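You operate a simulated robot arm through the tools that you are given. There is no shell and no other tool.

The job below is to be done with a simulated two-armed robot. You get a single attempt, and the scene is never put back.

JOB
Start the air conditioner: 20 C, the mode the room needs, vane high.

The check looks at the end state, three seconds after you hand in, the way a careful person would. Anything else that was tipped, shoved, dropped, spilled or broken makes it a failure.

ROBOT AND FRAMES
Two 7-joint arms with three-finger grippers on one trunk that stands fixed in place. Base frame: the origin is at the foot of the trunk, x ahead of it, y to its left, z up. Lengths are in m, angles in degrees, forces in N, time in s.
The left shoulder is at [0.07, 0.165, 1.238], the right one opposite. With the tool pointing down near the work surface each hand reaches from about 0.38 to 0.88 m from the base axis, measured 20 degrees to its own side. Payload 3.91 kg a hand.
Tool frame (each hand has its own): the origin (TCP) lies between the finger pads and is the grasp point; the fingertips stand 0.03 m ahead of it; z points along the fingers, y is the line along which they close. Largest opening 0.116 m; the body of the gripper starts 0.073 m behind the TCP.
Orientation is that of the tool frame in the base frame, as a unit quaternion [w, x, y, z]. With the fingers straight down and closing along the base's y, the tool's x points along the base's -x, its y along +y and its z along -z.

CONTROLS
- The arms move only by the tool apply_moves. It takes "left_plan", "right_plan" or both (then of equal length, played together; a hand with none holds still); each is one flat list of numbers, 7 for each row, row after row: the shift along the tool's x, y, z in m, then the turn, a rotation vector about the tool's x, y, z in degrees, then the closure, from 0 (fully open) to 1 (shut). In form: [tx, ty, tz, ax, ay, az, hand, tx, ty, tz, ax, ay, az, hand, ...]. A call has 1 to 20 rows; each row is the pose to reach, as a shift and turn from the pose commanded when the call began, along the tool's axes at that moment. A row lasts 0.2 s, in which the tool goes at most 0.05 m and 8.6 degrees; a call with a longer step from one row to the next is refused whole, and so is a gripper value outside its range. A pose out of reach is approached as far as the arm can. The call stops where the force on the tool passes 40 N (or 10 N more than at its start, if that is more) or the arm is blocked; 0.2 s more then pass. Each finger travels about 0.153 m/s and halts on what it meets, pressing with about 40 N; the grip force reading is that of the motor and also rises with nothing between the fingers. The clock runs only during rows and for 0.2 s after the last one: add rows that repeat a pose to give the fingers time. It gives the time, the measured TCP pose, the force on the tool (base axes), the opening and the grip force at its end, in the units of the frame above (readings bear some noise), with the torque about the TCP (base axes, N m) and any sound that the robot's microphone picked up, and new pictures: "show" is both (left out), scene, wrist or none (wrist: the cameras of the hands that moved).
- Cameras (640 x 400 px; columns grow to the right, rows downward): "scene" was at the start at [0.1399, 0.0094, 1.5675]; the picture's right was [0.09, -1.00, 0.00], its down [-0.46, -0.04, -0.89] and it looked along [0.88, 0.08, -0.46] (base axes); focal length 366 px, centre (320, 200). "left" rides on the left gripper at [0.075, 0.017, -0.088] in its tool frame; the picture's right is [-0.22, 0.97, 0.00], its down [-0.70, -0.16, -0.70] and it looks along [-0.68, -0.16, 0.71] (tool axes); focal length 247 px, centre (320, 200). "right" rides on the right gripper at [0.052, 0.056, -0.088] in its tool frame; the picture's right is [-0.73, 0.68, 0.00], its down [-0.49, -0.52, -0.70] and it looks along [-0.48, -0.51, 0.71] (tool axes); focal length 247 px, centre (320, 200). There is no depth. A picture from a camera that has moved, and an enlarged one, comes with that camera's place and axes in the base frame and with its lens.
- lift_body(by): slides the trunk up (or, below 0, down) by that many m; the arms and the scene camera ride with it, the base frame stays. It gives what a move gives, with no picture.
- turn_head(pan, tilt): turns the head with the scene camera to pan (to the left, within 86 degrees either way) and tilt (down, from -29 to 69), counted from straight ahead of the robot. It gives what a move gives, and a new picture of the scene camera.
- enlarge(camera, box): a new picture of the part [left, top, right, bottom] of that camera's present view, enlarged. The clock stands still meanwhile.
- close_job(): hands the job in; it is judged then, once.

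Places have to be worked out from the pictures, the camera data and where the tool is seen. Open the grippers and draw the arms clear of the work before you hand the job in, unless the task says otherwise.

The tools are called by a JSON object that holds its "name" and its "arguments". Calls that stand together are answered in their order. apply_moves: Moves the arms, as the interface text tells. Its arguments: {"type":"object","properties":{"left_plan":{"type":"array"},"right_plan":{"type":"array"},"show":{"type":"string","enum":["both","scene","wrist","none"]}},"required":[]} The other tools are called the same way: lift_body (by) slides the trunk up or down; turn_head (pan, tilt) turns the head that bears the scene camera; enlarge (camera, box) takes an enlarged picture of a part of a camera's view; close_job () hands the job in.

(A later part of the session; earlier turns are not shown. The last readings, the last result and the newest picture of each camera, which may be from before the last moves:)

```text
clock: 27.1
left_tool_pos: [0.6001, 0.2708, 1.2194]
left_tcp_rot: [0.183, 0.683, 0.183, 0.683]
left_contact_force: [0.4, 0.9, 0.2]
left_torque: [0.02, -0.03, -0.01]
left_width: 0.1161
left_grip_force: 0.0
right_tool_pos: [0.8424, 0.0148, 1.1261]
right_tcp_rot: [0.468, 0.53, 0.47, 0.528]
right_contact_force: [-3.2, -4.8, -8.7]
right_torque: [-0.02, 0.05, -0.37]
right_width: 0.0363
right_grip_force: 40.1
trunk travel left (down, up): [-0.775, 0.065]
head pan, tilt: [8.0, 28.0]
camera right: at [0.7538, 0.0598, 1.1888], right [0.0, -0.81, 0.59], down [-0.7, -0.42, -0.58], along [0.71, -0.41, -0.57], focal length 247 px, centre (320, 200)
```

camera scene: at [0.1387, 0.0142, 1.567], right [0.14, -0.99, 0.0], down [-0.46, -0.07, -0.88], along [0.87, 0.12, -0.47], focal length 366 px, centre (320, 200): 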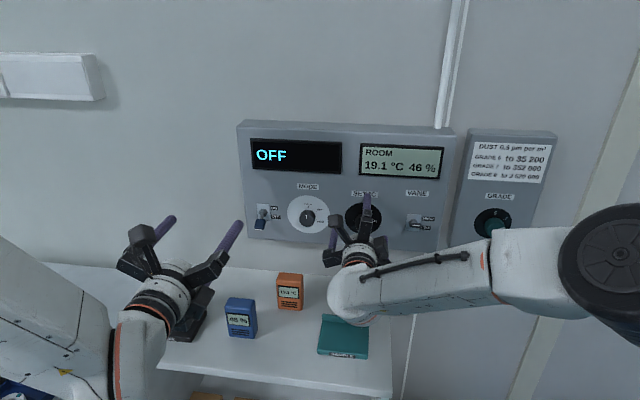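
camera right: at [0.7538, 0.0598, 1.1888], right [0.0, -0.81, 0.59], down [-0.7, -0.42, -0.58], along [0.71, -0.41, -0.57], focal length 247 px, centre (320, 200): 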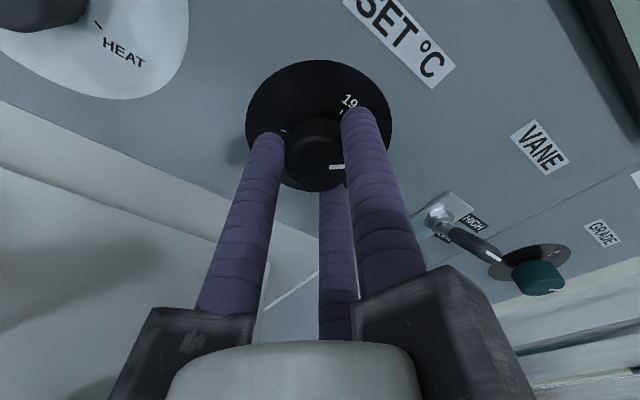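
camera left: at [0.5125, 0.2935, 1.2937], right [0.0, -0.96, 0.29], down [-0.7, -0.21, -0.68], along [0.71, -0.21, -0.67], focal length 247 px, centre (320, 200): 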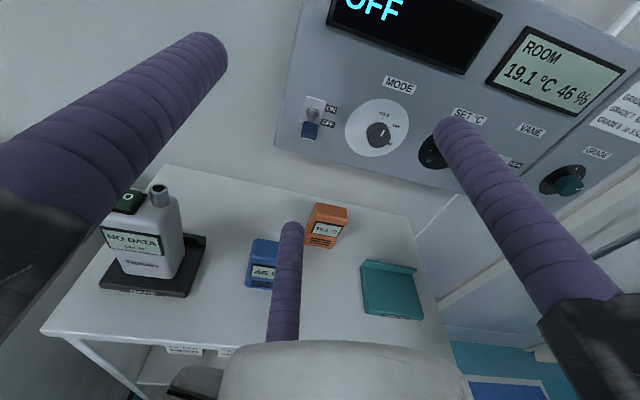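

The knob is firmly held (width 0.036 m, 40 N). I turn it clockwise 50° (positive about tool z).

{"name": "apply_moves", "arguments": {"right_plan": [0, 0, 0, 0, 0, 7.14, 1, 0, 0, 0, 0, 0, 14.29, 1, 0, 0, 0, 0, 0, 21.43, 1, 0, 0, 0, 0, 0, 28.57, 1, 0, 0, 0, 0, 0, 35.71, 1, 0, 0, 0, 0, 0, 42.86, 1, 0, 0, 0, 0, 0, 50, 1, 0, 0, 0, 0, 0, 50, 1], "show": "wrist"}}

{"name": "enlarge", "arguments": {"camera": "right", "box": [230, 40, 410, 200]}}

```text
clock: 28.9
left_tool_pos: [0.6007, 0.2679, 1.2207]
left_tcp_rot: [0.183, 0.683, 0.182, 0.683]
left_contact_force: [-0.4, 0.3, -0.7]
left_torque: [-0.04, -0.01, 0.01]
left_width: 0.1159
left_grip_force: 0.0
right_tool_pos: [0.8422, 0.0142, 1.1262]
right_tcp_rot: [0.2, 0.679, 0.201, 0.677]
right_contact_force: [-8.6, -7.7, -18.4]
right_torque: [0.01, 0.47, -0.13]
right_width: 0.0363
right_grip_force: 40.1
trunk travel left (down, up): [-0.775, 0.065]
head pan, tilt: [8.0, 28.0]
camera right: at [0.7539, -0.005, 1.2006], right [0.0, -0.97, -0.24], down [-0.7, 0.17, -0.69], along [0.71, 0.17, -0.68], focal length 247 px, centre (320, 200)
```

right: 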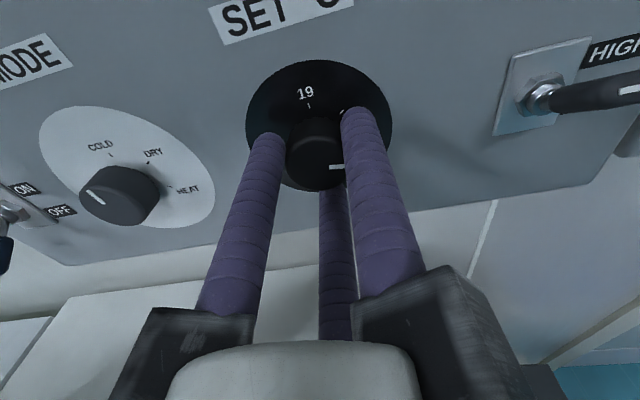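

```text
2.50 times, centred on (320, 120) of right
camera zoom: at [0.7539, -0.005, 1.2006], right [0.0, -0.97, -0.24], down [-0.7, 0.17, -0.69], along [0.71, 0.17, -0.68], focal length 617 px, centre (320, 400)
```

zoom: 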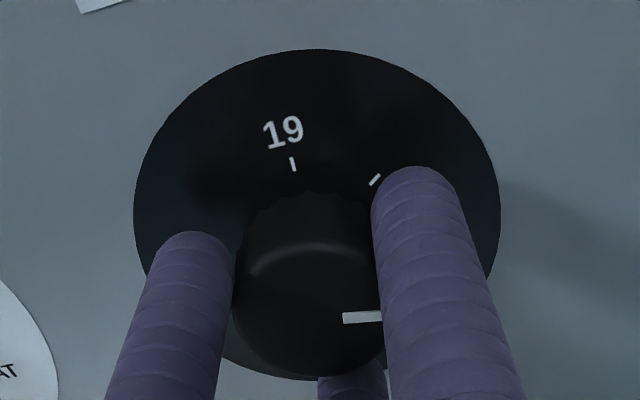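

The hand turned 50.3° and the knob followed, so the pointer should be at 100° (20). I open the fingers and back off to check.

{"name": "apply_moves", "arguments": {"right_plan": [0, 0, 0, 0, 0, 0, 0.7, 0, 0, 0, 0, 0, 0, 0.3, 0, 0, 0, 0, 0, 0, 0, 0, 0, 0, 0, 0, 0, 0, 0, 0, -0.04, 0, 0, 0, 0, 0, 0, -0.08, 0, 0, 0, 0, 0, 0, -0.12, 0, 0, 0, 0], "show": "both"}}

{"name": "enlarge", "arguments": {"camera": "scene", "box": [335, 180, 445, 250]}}

{"name": "enlarge", "arguments": {"camera": "right", "box": [250, 10, 390, 140]}}

```text
clock: 30.5
left_tool_pos: [0.5983, 0.2717, 1.2223]
left_tcp_rot: [0.184, 0.683, 0.183, 0.683]
left_contact_force: [-0.2, -0.1, -0.2]
left_torque: [-0.01, 0.02, -0.01]
left_width: 0.1161
left_grip_force: 0.0
right_tool_pos: [0.7203, 0.0145, 1.1314]
right_tcp_rot: [0.202, 0.677, 0.202, 0.678]
right_contact_force: [-1.1, 0.3, -0.5]
right_torque: [0.0, 0.01, 0.0]
right_width: 0.1155
right_grip_force: 0.2
trunk travel left (down, up): [-0.775, 0.065]
head pan, tilt: [8.0, 28.0]
camera scene: at [0.138, 0.0146, 1.5671], right [0.14, -0.99, 0.0], down [-0.46, -0.07, -0.88], along [0.87, 0.12, -0.47], focal length 366 px, centre (320, 200)
camera right: at [0.6312, -0.0039, 1.2058], right [0.0, -0.97, -0.24], down [-0.7, 0.17, -0.69], along [0.71, 0.17, -0.68], focal length 247 px, centre (320, 200)
```

scene: 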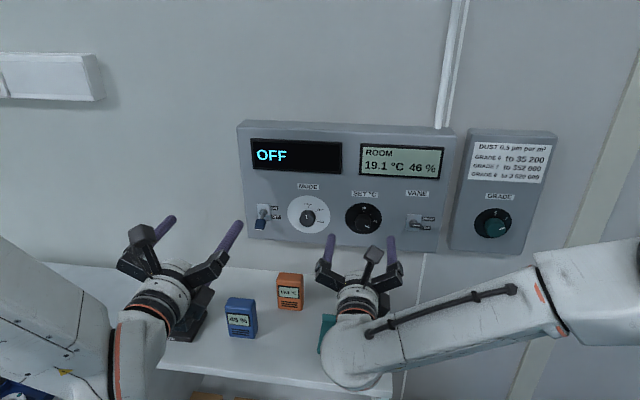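
right: 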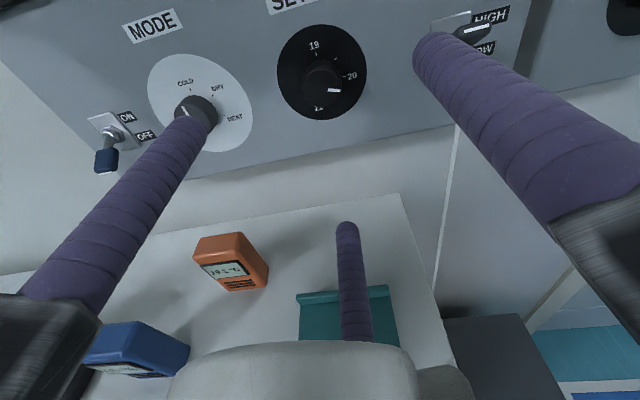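

```text
5.71 times, centred on (390, 215) of scene
camera zoom: at [0.138, 0.0146, 1.5671], right [0.14, -0.99, 0.0], down [-0.46, -0.07, -0.88], along [0.87, 0.12, -0.47], focal length 2091 px, centre (-80, 114)
```

zoom: 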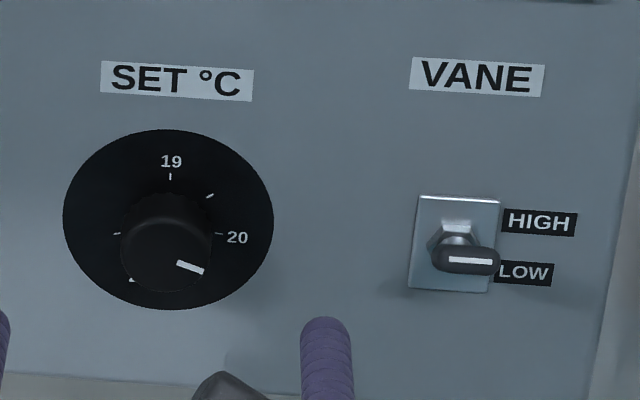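

```text
3.08 times, centred on (320, 75) of right
camera zoom: at [0.6312, -0.0039, 1.2058], right [0.0, -0.97, -0.24], down [-0.7, 0.17, -0.69], along [0.71, 0.17, -0.68], focal length 760 px, centre (320, 585)
```

zoom: 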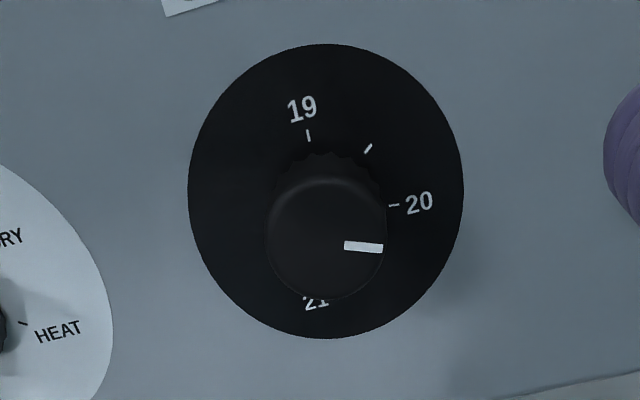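

The vane is HIGH and the set pointer is near 20 but reads slightly past it (about 107° versus tick 100°). I'll switch on the power so the display can tell me the setting; the left hand moves in front of the power toggle, bottom finger below the cap.

{"name": "apply_moves", "arguments": {"left_plan": [-0.0193, -0.0067, 0.02, 0, 0, 0, 0, -0.0386, -0.0133, 0.045, 0, 0, 0, 0, -0.0578, -0.02, 0.07, 0, 0, 0, 0, -0.0771, -0.0266, 0.095, 0, 0, 0, 0, -0.0771, -0.0266, 0.12, 0, 0, 0, 0, -0.0771, -0.0266, 0.12, 0, 0, 0, 0], "show": "both"}}

```text
clock: 31.9
left_tool_pos: [0.7176, 0.2563, 1.1419]
left_tcp_rot: [0.182, 0.683, 0.183, 0.683]
left_contact_force: [0.0, -0.1, 1.1]
left_torque: [0.02, -0.02, 0.0]
left_width: 0.1164
left_grip_force: 0.0
right_tool_pos: [0.7205, 0.013, 1.1309]
right_tcp_rot: [0.201, 0.678, 0.201, 0.678]
right_contact_force: [-0.7, -0.1, 0.3]
right_torque: [0.0, 0.01, 0.03]
right_width: 0.1163
right_grip_force: 0.0
trunk travel left (down, up): [-0.775, 0.065]
head pan, tilt: [8.0, 28.0]
camera scene: at [0.1388, 0.0145, 1.567], right [0.14, -0.99, 0.0], down [-0.46, -0.07, -0.88], along [0.87, 0.12, -0.47], focal length 366 px, centre (320, 200)
camera left: at [0.6301, 0.2779, 1.2152], right [0.0, -0.96, 0.29], down [-0.7, -0.21, -0.68], along [0.71, -0.21, -0.67], focal length 247 px, centre (320, 200)
```

scene: 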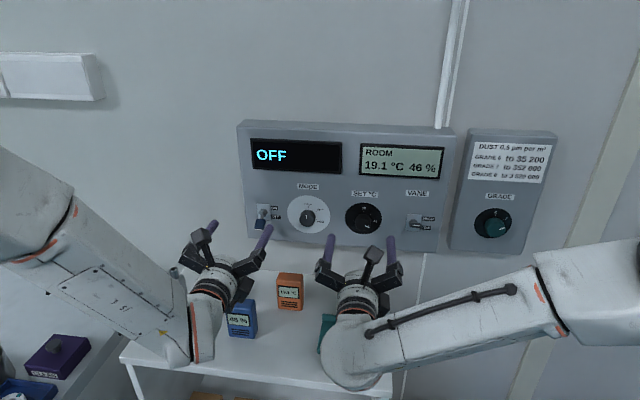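
left: 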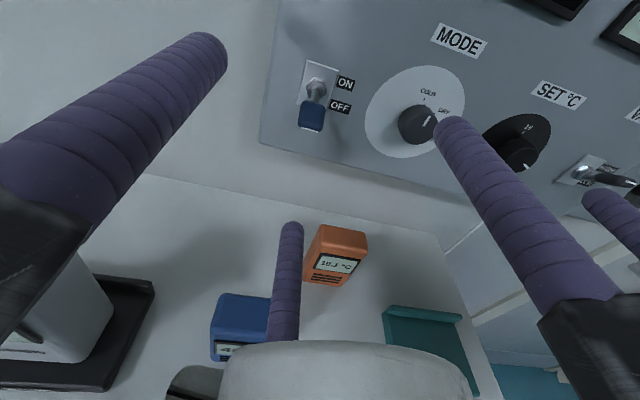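

The left arm's elbow is high and well clear of the particle counter; the bottom finger lines up under the power cap. I advance it under the cap.

{"name": "apply_moves", "arguments": {"left_plan": [0, 0, 0.025, 0, 0, 0, 0, 0, 0, 0.05, 0, 0, 0, 0, 0, 0, 0.075, 0, 0, 0, 0, 0, 0, 0.099, 0, 0, 0, 0, 0, 0, 0.099, 0, 0, 0, 0], "show": "both"}}

```text
clock: 33.1
left_tool_pos: [0.8178, 0.2563, 1.1396]
left_tcp_rot: [0.183, 0.683, 0.183, 0.683]
left_contact_force: [-0.5, -0.6, 0.1]
left_torque: [0.02, -0.01, 0.0]
left_width: 0.1162
left_grip_force: 0.0
right_tool_pos: [0.7202, 0.0151, 1.1295]
right_tcp_rot: [0.202, 0.678, 0.201, 0.678]
right_contact_force: [0.4, -0.3, -0.7]
right_torque: [0.04, -0.01, 0.01]
right_width: 0.1161
right_grip_force: 0.0
trunk travel left (down, up): [-0.775, 0.065]
head pan, tilt: [8.0, 28.0]
camera scene: at [0.1386, 0.0149, 1.567], right [0.14, -0.99, 0.0], down [-0.46, -0.07, -0.88], along [0.87, 0.12, -0.47], focal length 366 px, centre (320, 200)
camera left: at [0.7302, 0.2775, 1.2135], right [0.0, -0.96, 0.29], down [-0.7, -0.21, -0.68], along [0.71, -0.21, -0.67], focal length 247 px, centre (320, 200)
```

scene: 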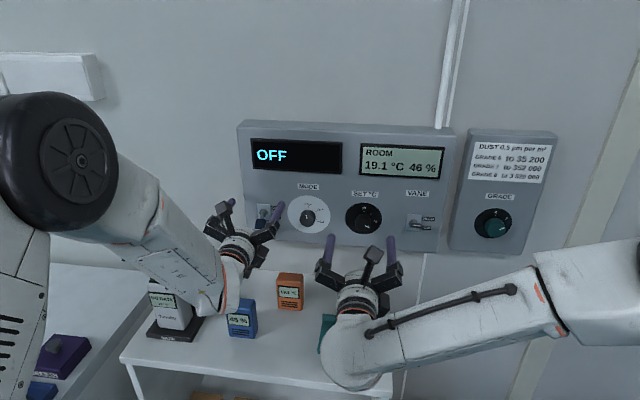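
left: 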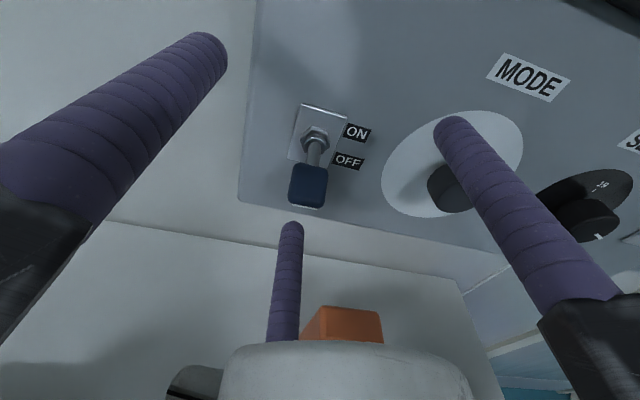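

Finger tip is right under the power cap and clear of the mode knob. I lift 0.055 m to flip it ON.

{"name": "apply_moves", "arguments": {"left_plan": [0.0087, 0.005, 0, 0, 0, 0, 0, 0.0173, 0.01, 0, 0, 0, 0, 0, 0.026, 0.015, 0, 0, 0, 0, 0, 0.0346, 0.02, 0, 0, 0, 0, 0, 0.0411, 0.02375, 0, 0, 0, 0, 0, 0.0476, 0.0275, 0, 0, 0, 0, 0, 0.0476, 0.0275, 0, 0, 0, 0, 0], "show": "both"}}

{"name": "enlarge", "arguments": {"camera": "scene", "box": [210, 120, 440, 255]}}

```text
clock: 34.7
left_tool_pos: [0.8189, 0.2558, 1.1962]
left_tcp_rot: [0.183, 0.684, 0.183, 0.682]
left_contact_force: [-1.8, -1.4, -3.0]
left_torque: [-0.06, 0.15, -0.07]
left_width: 0.1161
left_grip_force: 0.1
right_tool_pos: [0.7203, 0.015, 1.1297]
right_tcp_rot: [0.201, 0.678, 0.202, 0.678]
right_contact_force: [0.1, -0.3, 0.9]
right_torque: [0.01, 0.0, 0.0]
right_width: 0.1161
right_grip_force: 0.1
trunk travel left (down, up): [-0.775, 0.065]
head pan, tilt: [8.0, 28.0]
heard: click
camera scene: at [0.1395, 0.0145, 1.5669], right [0.14, -0.99, 0.0], down [-0.47, -0.07, -0.88], along [0.87, 0.12, -0.47], focal length 366 px, centre (320, 200)
camera left: at [0.7309, 0.2763, 1.269], right [0.0, -0.96, 0.29], down [-0.7, -0.21, -0.68], along [0.71, -0.21, -0.67], focal length 247 px, centre (320, 200)
```

scene: 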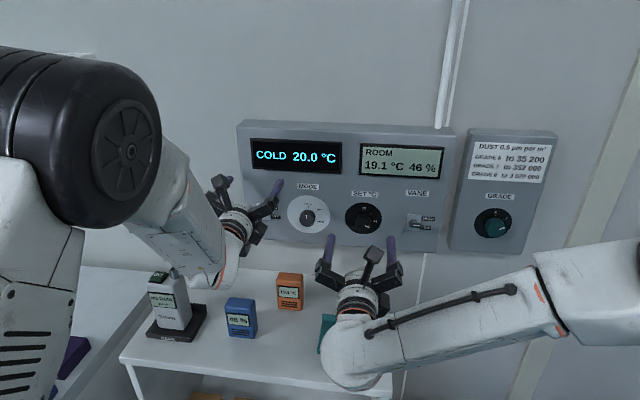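
left: 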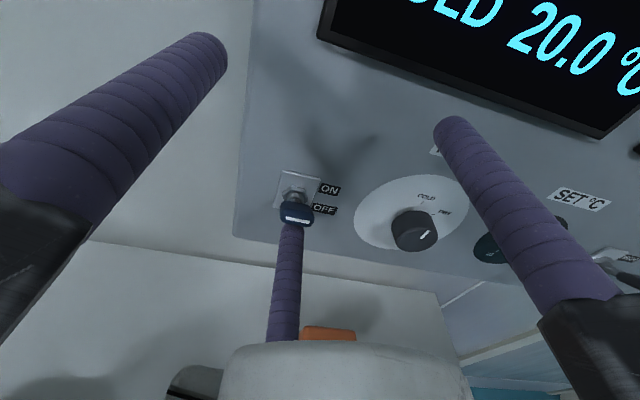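

```text
2.78 times, centred on (325, 188) of scene
camera zoom: at [0.1395, 0.0145, 1.5669], right [0.14, -0.99, 0.0], down [-0.47, -0.07, -0.88], along [0.87, 0.12, -0.47], focal length 1018 px, centre (306, 235)
```

zoom: 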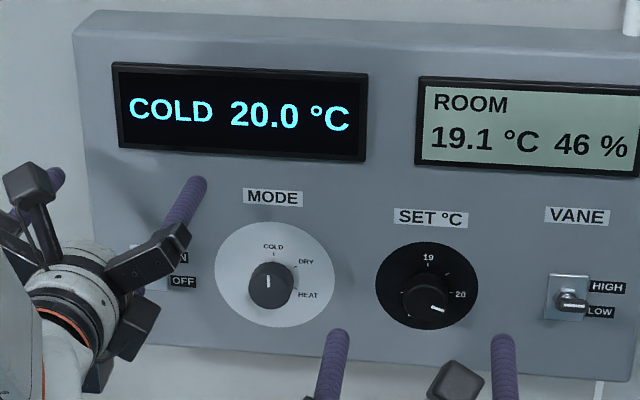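

Display now reads COLD 20.0 °C, so power is ON and the setting is exactly 20.0. I'll lower the left finger slightly and back it out, and at the same time draw the right hand away to make room at the mode knob.

{"name": "apply_moves", "arguments": {"left_plan": [-0.0069, -0.004, 0, 0, 0, 0, 0, -0.0069, -0.004, -0.025, 0, 0, 0, 0, -0.0069, -0.004, -0.05, 0, 0, 0, 0, -0.0069, -0.004, -0.075, 0, 0, 0, 0, -0.0069, -0.004, -0.099, 0, 0, 0, 0, -0.0069, -0.004, -0.099, 0, 0, 0, 0], "right_plan": [-0.0008, 0.005, -0.03, 0, 0, 0, 0, -0.0016, 0.03, -0.06, 0, 0, 0, 0, -0.0023, 0.065, -0.09, 0, 0, 0, 0, -0.0031, 0.1, -0.11, 0, 0, 0, 0, -0.0039, 0.1346, -0.12, 0, 0, 0, 0, -0.0039, 0.1346, -0.12, 0, 0, 0, 0], "show": "both"}}

```text
clock: 36.1
left_tool_pos: [0.7201, 0.2549, 1.1865]
left_tcp_rot: [0.183, 0.683, 0.183, 0.683]
left_contact_force: [-0.6, 0.0, 0.1]
left_torque: [-0.02, -0.01, -0.01]
left_width: 0.1161
left_grip_force: 0.1
right_tool_pos: [0.6019, -0.0988, 1.1967]
right_tcp_rot: [0.2, 0.678, 0.202, 0.677]
right_contact_force: [0.2, -0.5, -0.4]
right_torque: [0.02, -0.03, 0.02]
right_width: 0.1159
right_grip_force: 0.1
trunk travel left (down, up): [-0.775, 0.065]
head pan, tilt: [8.0, 28.0]
camera scene: at [0.1407, 0.015, 1.5668], right [0.14, -0.99, 0.0], down [-0.47, -0.07, -0.88], along [0.87, 0.12, -0.47], focal length 366 px, centre (320, 200)
camera right: at [0.514, -0.1174, 1.2718], right [0.0, -0.97, -0.24], down [-0.7, 0.17, -0.69], along [0.71, 0.17, -0.68], focal length 247 px, centre (320, 200)
camera left: at [0.6325, 0.277, 1.261], right [0.0, -0.96, 0.29], down [-0.7, -0.21, -0.68], along [0.71, -0.21, -0.67], focal length 247 px, centre (320, 200)
```

scene: 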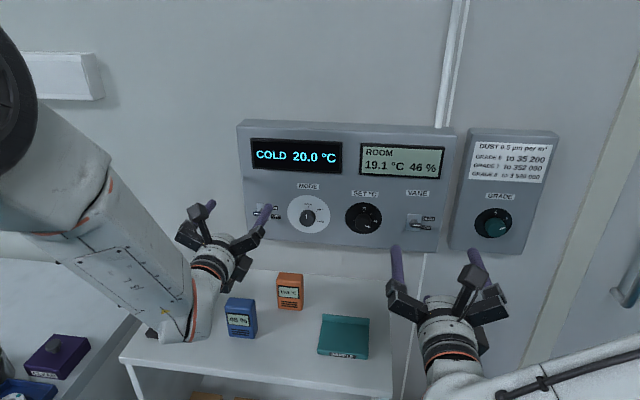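
right: 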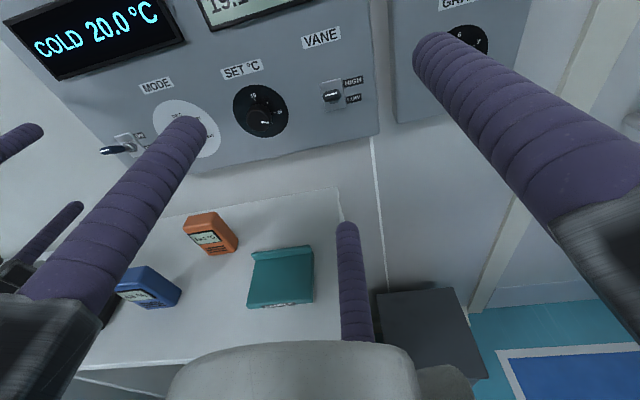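
left: 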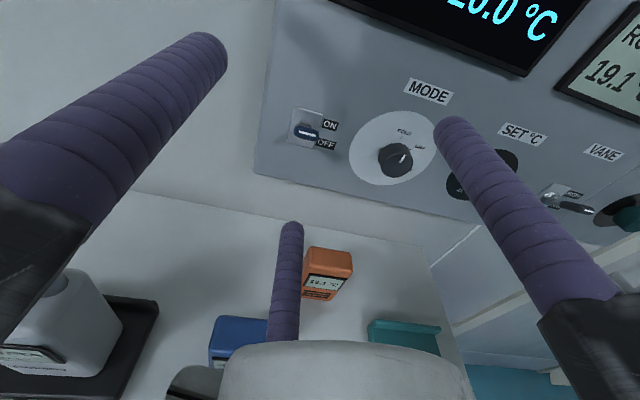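

Power stays ON and the right hand is clear. Now the left hand moves in front of the mode knob (y≈0.146, z≈1.127), rolling back 60°.

{"name": "apply_moves", "arguments": {"left_plan": [-0.0132, 0.008, 0, 0, 0, -7.5, 0, -0.0265, 0.0161, 0, 0, 0, -15, 0, -0.0397, 0.0241, 0, 0, 0, -22.5, 0, -0.0529, 0.0322, 0, 0, 0, -30, 0, -0.0661, 0.0402, 0, 0, 0, -37.5, 0, -0.0794, 0.0482, 0, 0, 0, -45, 0, -0.0926, 0.0563, 0, 0, 0, -52.5, 0, -0.1058, 0.0643, 0, 0, 0, -60, 0, -0.1058, 0.0643, 0, 0, 0, -60, 0], "show": "both"}}

{"name": "enlarge", "arguments": {"camera": "left", "box": [230, 10, 410, 150]}}

```text
clock: 38.1
left_tool_pos: [0.719, 0.1469, 1.1282]
left_tcp_rot: [0.5, 0.5, 0.5, 0.5]
left_contact_force: [0.0, 0.1, 0.3]
left_torque: [-0.01, -0.03, -0.03]
left_width: 0.1158
left_grip_force: 0.1
right_tool_pos: [0.6016, -0.0988, 1.1972]
right_tcp_rot: [0.2, 0.678, 0.202, 0.678]
right_contact_force: [0.0, 1.1, -0.4]
right_torque: [0.02, 0.01, -0.04]
right_width: 0.116
right_grip_force: 0.0
trunk travel left (down, up): [-0.775, 0.065]
head pan, tilt: [8.0, 28.0]
camera scene: at [0.1388, 0.0143, 1.567], right [0.14, -0.99, 0.0], down [-0.46, -0.07, -0.88], along [0.87, 0.12, -0.47], focal length 366 px, centre (320, 200)
camera left: at [0.6306, 0.2209, 1.1459], right [0.0, -0.22, 0.97], down [-0.7, -0.7, -0.16], along [0.71, -0.68, -0.15], focal length 247 px, centre (320, 200)
```

scene: 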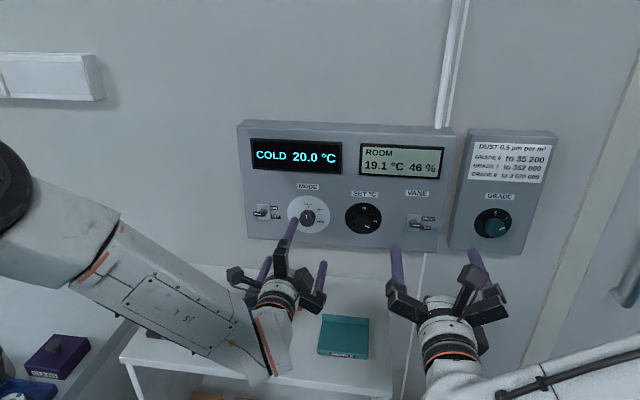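
left: 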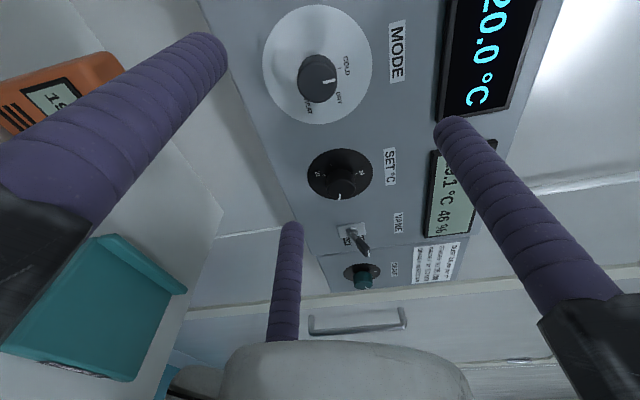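

```text
2.86 times, centred on (320, 80) of left
camera zoom: at [0.6306, 0.2209, 1.1459], right [0.0, -0.22, 0.97], down [-0.7, -0.7, -0.16], along [0.71, -0.68, -0.15], focal length 706 px, centre (320, 543)
```

zoom: 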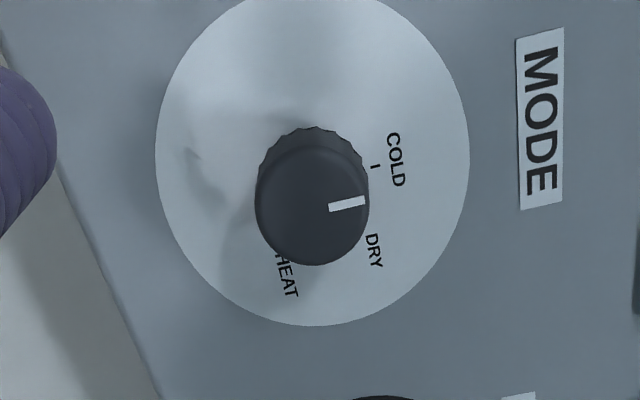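

The knob axis (y≈0.147, z≈1.126) matches the left tool axis, with orange sensor well below. I advance the open left hand around the mode knob.

{"name": "apply_moves", "arguments": {"left_plan": [0, -0.0005, 0.035, 0, 0, 0, 0, 0, -0.001, 0.07, 0, 0, 0, 0, 0, -0.0015, 0.1, 0, 0, 0, 0, 0, -0.0015, 0.122, 0, 0, 0, 0, 0, -0.0015, 0.122, 0, 0, 0, 0], "show": "both"}}

```text
clock: 39.3
left_tool_pos: [0.8421, 0.147, 1.126]
left_tcp_rot: [0.5, 0.499, 0.5, 0.501]
left_contact_force: [-0.3, 0.1, 0.1]
left_torque: [0.02, 0.01, -0.02]
left_width: 0.1161
left_grip_force: 0.2
right_tool_pos: [0.6011, -0.0991, 1.198]
right_tcp_rot: [0.202, 0.678, 0.2, 0.678]
right_contact_force: [-0.7, 0.9, 0.7]
right_torque: [-0.01, 0.02, -0.03]
right_width: 0.1162
right_grip_force: 0.0
trunk travel left (down, up): [-0.775, 0.065]
head pan, tilt: [8.0, 28.0]
camera scene: at [0.1387, 0.0145, 1.567], right [0.14, -0.99, 0.0], down [-0.46, -0.07, -0.88], along [0.87, 0.12, -0.47], focal length 366 px, centre (320, 200)
camera left: at [0.7542, 0.2208, 1.1444], right [0.0, -0.22, 0.97], down [-0.7, -0.7, -0.16], along [0.71, -0.68, -0.16], focal length 247 px, centre (320, 200)
```

scene: 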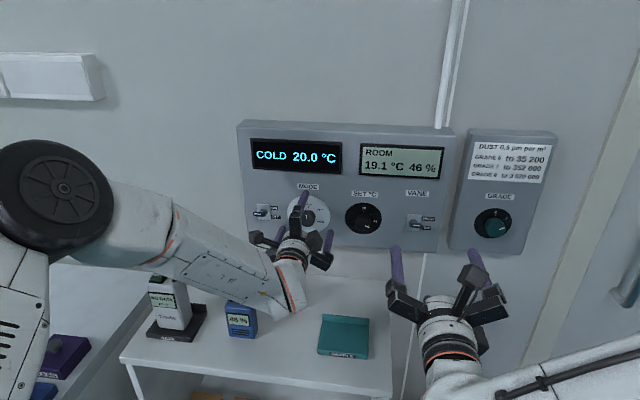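
left: 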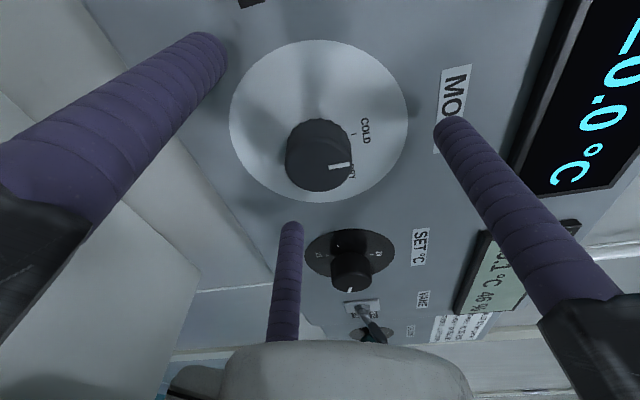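

Knob is centred between the three fingers. I close the left hand on it.

{"name": "apply_moves", "arguments": {"left_plan": [0, 0, 0, 0, 0, 0, 0.5, 0, 0, 0, 0, 0, 0, 0.8, 0, 0, 0, 0, 0, 0, 1, 0, 0, 0, 0, 0, 0, 1], "show": "wrist"}}

```text
clock: 40.3
left_tool_pos: [0.8429, 0.1444, 1.1259]
left_tcp_rot: [0.5, 0.501, 0.5, 0.499]
left_contact_force: [0.5, -5.1, -4.0]
left_torque: [0.01, -0.04, -0.55]
left_width: 0.0354
left_grip_force: 45.0
right_tool_pos: [0.602, -0.1008, 1.1976]
right_tcp_rot: [0.202, 0.678, 0.202, 0.677]
right_contact_force: [0.7, 0.2, 0.1]
right_torque: [0.01, -0.04, 0.0]
right_width: 0.1159
right_grip_force: 0.0
trunk travel left (down, up): [-0.775, 0.065]
head pan, tilt: [8.0, 28.0]
camera left: at [0.7549, 0.219, 1.1434], right [0.0, -0.22, 0.97], down [-0.7, -0.69, -0.16], along [0.71, -0.68, -0.16], focal length 247 px, centre (320, 200)
```

left: 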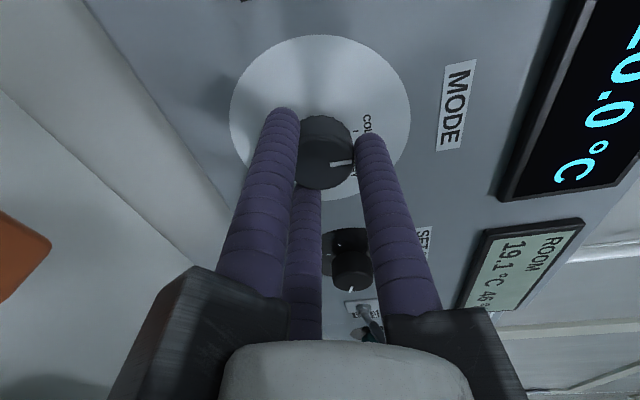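

Gripped at width 0.035 m. I turn clockwise 60° toward DRY, with a small 2 mm centring correction in y.

{"name": "apply_moves", "arguments": {"left_plan": [-0.001, 0, 0, 0, 0, 7.5, 1, -0.002, 0, 0, 0, 0, 15, 1, -0.002, 0, 0, 0, 0, 22.5, 1, -0.002, 0, 0, 0, 0, 30, 1, -0.002, 0, 0, 0, 0, 37.5, 1, -0.002, 0, 0, 0, 0, 45, 1, -0.002, 0, 0, 0, 0, 52.5, 1, -0.002, 0, 0, 0, 0, 60, 1, -0.002, 0, 0, 0, 0, 60, 1], "show": "both"}}

```text
clock: 42.3
left_tool_pos: [0.8423, 0.1432, 1.1246]
left_tcp_rot: [0.182, 0.683, 0.182, 0.683]
left_contact_force: [8.3, -3.0, -0.8]
left_torque: [0.0, -0.16, 0.16]
left_width: 0.0354
left_grip_force: 44.7
right_tool_pos: [0.6027, -0.1003, 1.197]
right_tcp_rot: [0.201, 0.678, 0.201, 0.677]
right_contact_force: [0.2, 0.1, -0.6]
right_torque: [0.03, -0.02, -0.02]
right_width: 0.1161
right_grip_force: 0.1
trunk travel left (down, up): [-0.775, 0.065]
head pan, tilt: [8.0, 28.0]
camera scene: at [0.1414, 0.0137, 1.5668], right [0.14, -0.99, 0.0], down [-0.47, -0.06, -0.88], along [0.87, 0.12, -0.47], focal length 366 px, centre (320, 200)
camera left: at [0.7547, 0.1663, 1.1995], right [0.0, -0.96, 0.29], down [-0.7, -0.21, -0.68], along [0.71, -0.2, -0.67], focal length 247 px, centre (320, 200)
```

scene: 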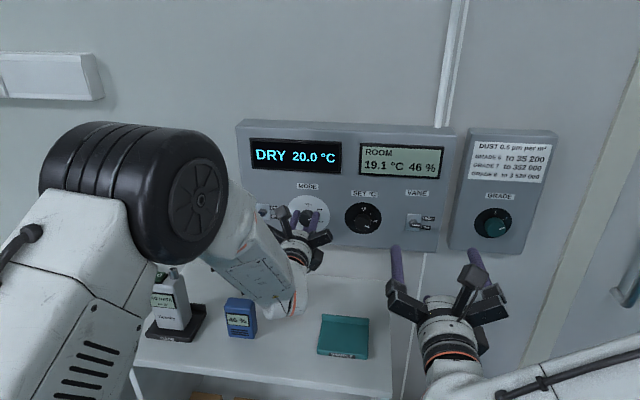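
left: 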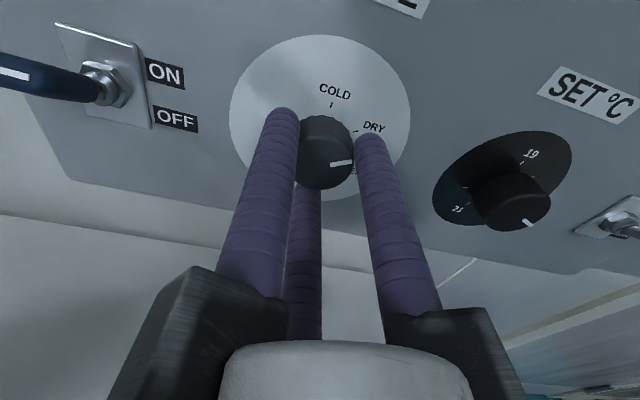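

Display now reads DRY 20.0 °C. I open the fingers, roll back 60° around the knob without touching it, ready to regrip.

{"name": "apply_moves", "arguments": {"left_plan": [0, 0, 0, 0, 0, 0, 0.7, 0, 0, 0, 0, 0, 0, 0.3, 0, 0, 0, 0, 0, 0, 0, 0, 0, 0, 0, 0, 0, 0, 0, 0, 0, 0, 0, -7.5, 0, 0, 0, 0, 0, 0, -15, 0, 0, 0, 0, 0, 0, -22.5, 0, 0, 0, 0, 0, 0, -30, 0, 0, 0, 0, 0, 0, -37.5, 0, 0, 0, 0, 0, 0, -45, 0, 0, 0, 0, 0, 0, -52.5, 0, 0, 0, 0, 0, 0, -60, 0, 0, 0, 0, 0, 0, -60, 0], "show": "both"}}

```text
clock: 45.1
left_tool_pos: [0.841, 0.1448, 1.1258]
left_tcp_rot: [0.501, 0.499, 0.5, 0.5]
left_contact_force: [0.3, -0.1, 0.7]
left_torque: [0.0, 0.02, -0.02]
left_width: 0.1162
left_grip_force: 0.0
right_tool_pos: [0.6011, -0.1001, 1.1986]
right_tcp_rot: [0.201, 0.678, 0.202, 0.678]
right_contact_force: [0.1, -0.4, 0.4]
right_torque: [-0.02, -0.02, 0.03]
right_width: 0.1157
right_grip_force: 0.2
trunk travel left (down, up): [-0.775, 0.065]
head pan, tilt: [8.0, 28.0]
camera scene: at [0.1393, 0.0139, 1.567], right [0.14, -0.99, 0.0], down [-0.47, -0.06, -0.88], along [0.87, 0.12, -0.47], focal length 366 px, centre (320, 200)
camera left: at [0.7531, 0.2184, 1.1438], right [0.0, -0.22, 0.97], down [-0.7, -0.7, -0.16], along [0.71, -0.68, -0.16], focal length 247 px, centre (320, 200)
```

scene: 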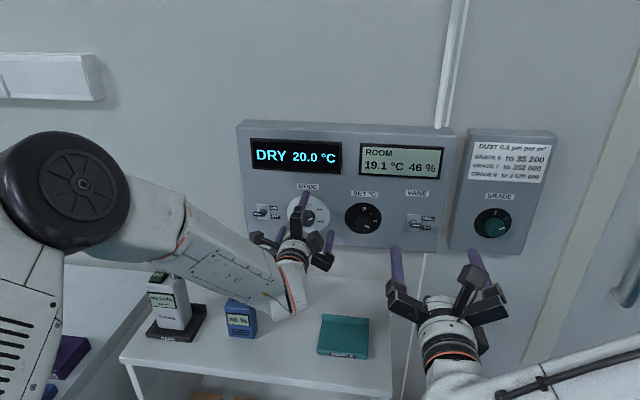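
left: 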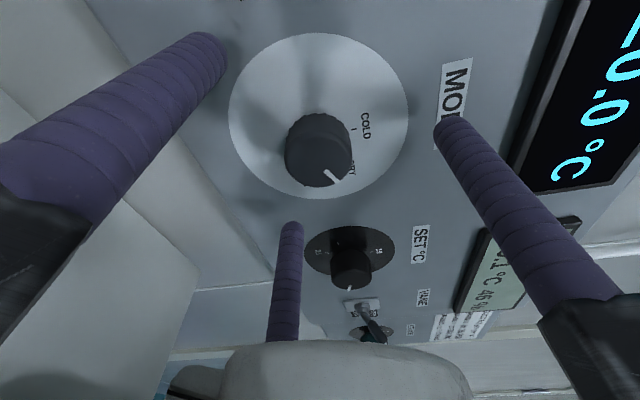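

Still DRY with the knob centred. I regrip and turn another 60° clockwise toward HEAT.

{"name": "apply_moves", "arguments": {"left_plan": [0, 0, 0, 0, 0, 0, 0.5, 0, 0, 0, 0, 0, 0, 0.8, 0, 0, 0, 0, 0, 0, 1, 0, 0, 0, 0, 0, 0, 1, 0, 0, 0, 0, 0, 7.5, 1, 0, 0, 0, 0, 0, 15, 1, 0, 0, 0, 0, 0, 22.5, 1, 0, 0, 0, 0, 0, 30, 1, 0, 0, 0, 0, 0, 37.5, 1, 0, 0, 0, 0, 0, 45, 1, 0, 0, 0, 0, 0, 52.5, 1, 0, 0, 0, 0, 0, 60, 1, 0, 0, 0, 0, 0, 60, 1], "show": "both"}}

```text
clock: 47.9
left_tool_pos: [0.8407, 0.1448, 1.1251]
left_tcp_rot: [0.182, 0.684, 0.183, 0.682]
left_contact_force: [-6.2, 0.8, -8.2]
left_torque: [-0.02, 0.24, 0.4]
left_width: 0.0354
left_grip_force: 44.9
right_tool_pos: [0.6016, -0.0996, 1.1983]
right_tcp_rot: [0.201, 0.678, 0.202, 0.678]
right_contact_force: [0.6, -1.0, 0.3]
right_torque: [-0.01, 0.0, 0.0]
right_width: 0.1159
right_grip_force: 0.0
trunk travel left (down, up): [-0.775, 0.065]
head pan, tilt: [8.0, 28.0]
camera scene: at [0.1393, 0.0147, 1.5669], right [0.14, -0.99, 0.0], down [-0.47, -0.07, -0.88], along [0.87, 0.12, -0.47], focal length 366 px, centre (320, 200)
camera left: at [0.7532, 0.1665, 1.1997], right [0.0, -0.96, 0.29], down [-0.7, -0.21, -0.68], along [0.71, -0.21, -0.67], focal length 247 px, centre (320, 200)
```

scene: 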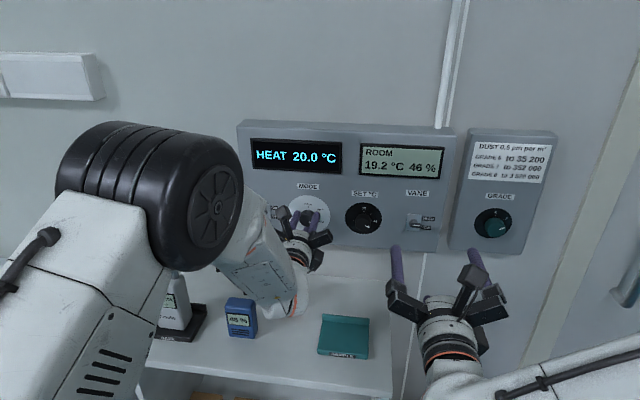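
left: 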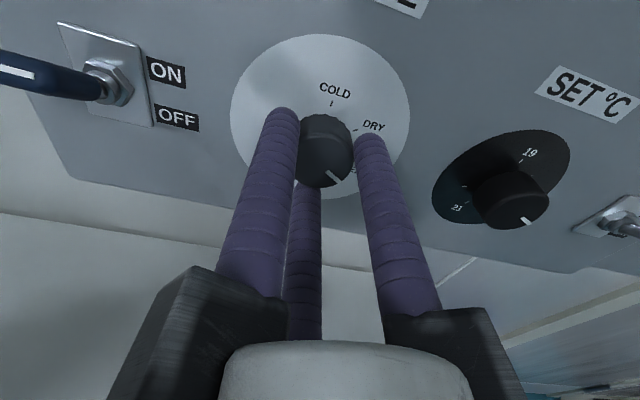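

Display shows HEAT 20.0 °C and the room reading already rose to 19.2 °C. I release the knob and draw the left hand straight back.

{"name": "apply_moves", "arguments": {"left_plan": [0, 0, 0, 0, 0, 0, 0.7, 0, 0, 0, 0, 0, 0, 0.3, 0, 0, 0, 0, 0, 0, 0, 0, 0, 0, 0, 0, 0, 0, 0, 0, -0.03, 0, 0, 0, 0, 0, 0, -0.06, 0, 0, 0, 0, 0, 0, -0.09, 0, 0, 0, 0, 0, 0, -0.12, 0, 0, 0, 0, 0, 0, -0.12, 0, 0, 0, 0], "show": "both"}}

{"name": "enlarge", "arguments": {"camera": "scene", "box": [230, 120, 450, 250]}}

{"name": "enlarge", "arguments": {"camera": "left", "box": [230, 10, 410, 150]}}

```text
clock: 49.9
left_tool_pos: [0.7216, 0.1466, 1.1272]
left_tcp_rot: [0.183, 0.683, 0.183, 0.683]
left_contact_force: [-0.2, 0.8, 0.0]
left_torque: [0.01, -0.03, -0.03]
left_width: 0.1162
left_grip_force: 0.0
right_tool_pos: [0.6027, -0.0994, 1.1981]
right_tcp_rot: [0.201, 0.678, 0.202, 0.677]
right_contact_force: [-0.3, -0.5, -0.4]
right_torque: [0.0, -0.02, -0.05]
right_width: 0.116
right_grip_force: 0.1
trunk travel left (down, up): [-0.775, 0.065]
head pan, tilt: [8.0, 28.0]
camera scene: at [0.1402, 0.0142, 1.5669], right [0.14, -0.99, 0.0], down [-0.47, -0.07, -0.88], along [0.87, 0.12, -0.47], focal length 366 px, centre (320, 200)
camera left: at [0.6334, 0.1677, 1.2004], right [0.0, -0.96, 0.29], down [-0.7, -0.21, -0.68], along [0.71, -0.21, -0.67], focal length 247 px, centre (320, 200)
```

scene: 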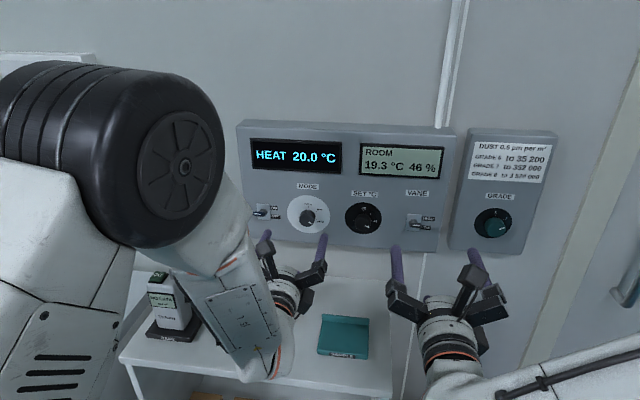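
left: 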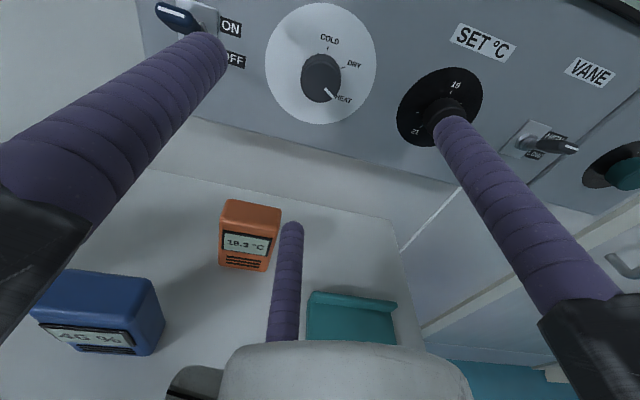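

```text
2.91 times, centred on (340, 185) of scene
camera zoom: at [0.1402, 0.0142, 1.5669], right [0.14, -0.99, 0.0], down [-0.47, -0.07, -0.88], along [0.87, 0.12, -0.47], focal length 1064 px, centre (262, 244)
```

zoom: 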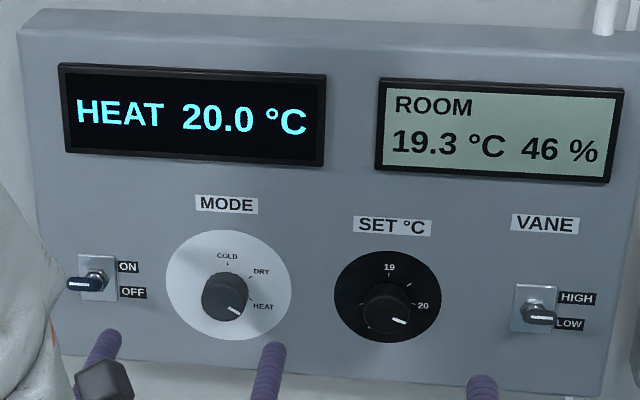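

```text
2.86 times, centred on (320, 80) of left
camera zoom: at [0.6334, 0.1677, 1.2004], right [0.0, -0.96, 0.29], down [-0.7, -0.21, -0.68], along [0.71, -0.21, -0.67], focal length 706 px, centre (320, 543)
```

zoom: 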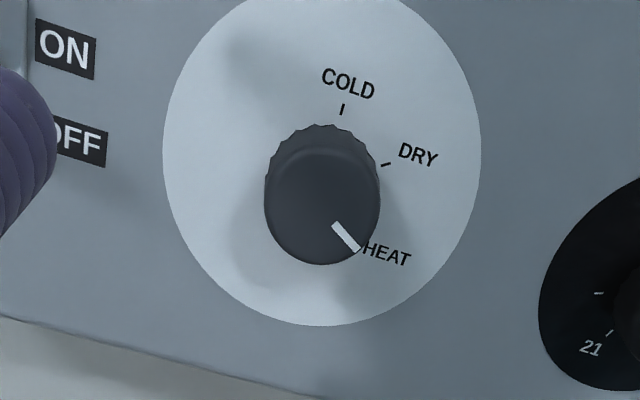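

HEAT 20.0 °C is confirmed. I want to compare the vane lever's angle with the power lever's to be sure it is fully up.

{"name": "enlarge", "arguments": {"camera": "scene", "box": [245, 195, 295, 228]}}

{"name": "enlarge", "arguments": {"camera": "scene", "box": [395, 205, 445, 238]}}

{"name": "enlarge", "arguments": {"camera": "left", "box": [490, 100, 640, 200]}}

{"name": "enlarge", "arguments": {"camera": "right", "box": [300, 60, 390, 130]}}

{"name": "enlarge", "arguments": {"camera": "right", "box": [60, 110, 190, 190]}}

```text
12.12 times, centred on (270, 212) of scene
camera zoom: at [0.1402, 0.0142, 1.5669], right [0.14, -0.99, 0.0], down [-0.47, -0.07, -0.88], along [0.87, 0.12, -0.47], focal length 4435 px, centre (926, 61)
```

zoom: 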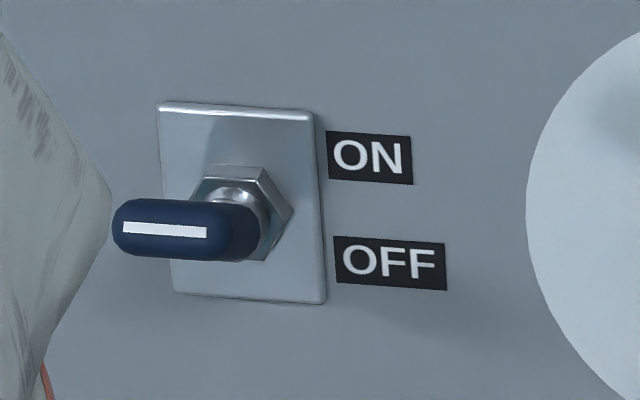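

```text
12.12 times, centred on (420, 222) of scene
camera zoom: at [0.1402, 0.0142, 1.5669], right [0.14, -0.99, 0.0], down [-0.47, -0.07, -0.88], along [0.87, 0.12, -0.47], focal length 4435 px, centre (-892, -61)
```

zoom: 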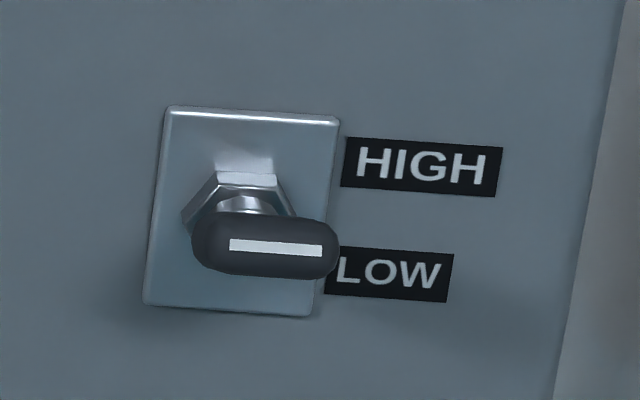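

```text
4.00 times, centred on (565, 150) of left
camera zoom: at [0.6334, 0.1677, 1.2004], right [0.0, -0.96, 0.29], down [-0.7, -0.21, -0.68], along [0.71, -0.21, -0.67], focal length 988 px, centre (-660, 400)
```

zoom: 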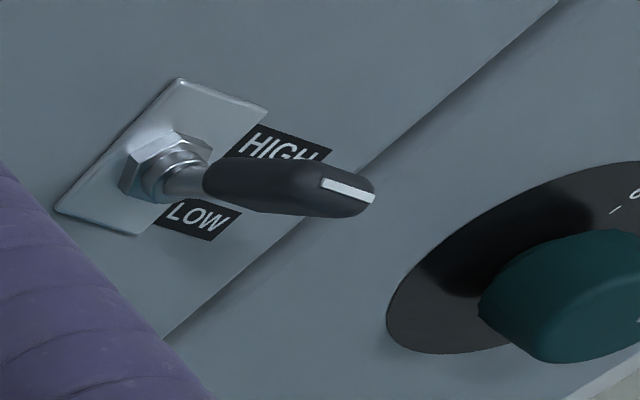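

```text
5.71 times, centred on (345, 95) of right
camera zoom: at [0.5138, -0.1179, 1.2718], right [0.0, -0.97, -0.24], down [-0.7, 0.17, -0.69], along [0.71, 0.17, -0.68], focal length 1411 px, centre (177, 800)
```

zoom: 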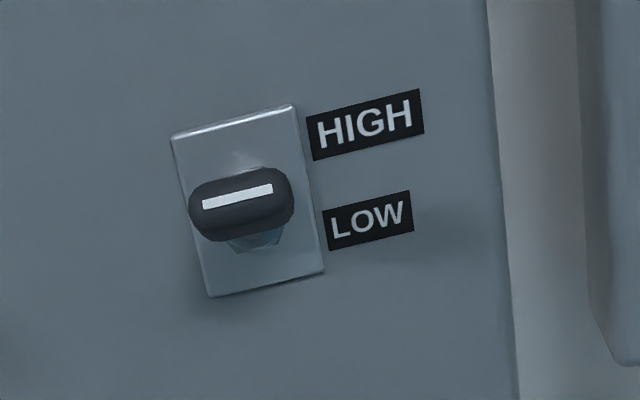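

```text
4.92 times, centred on (125, 150) of right
camera zoom: at [0.5138, -0.1179, 1.2718], right [0.0, -0.97, -0.24], down [-0.7, 0.17, -0.69], along [0.71, 0.17, -0.68], focal length 1216 px, centre (1280, 446)
```

zoom: 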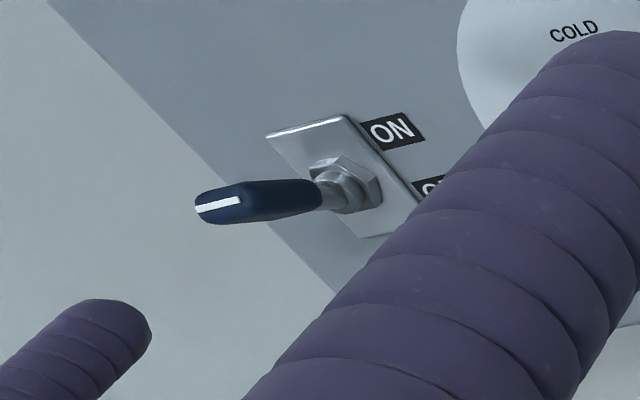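

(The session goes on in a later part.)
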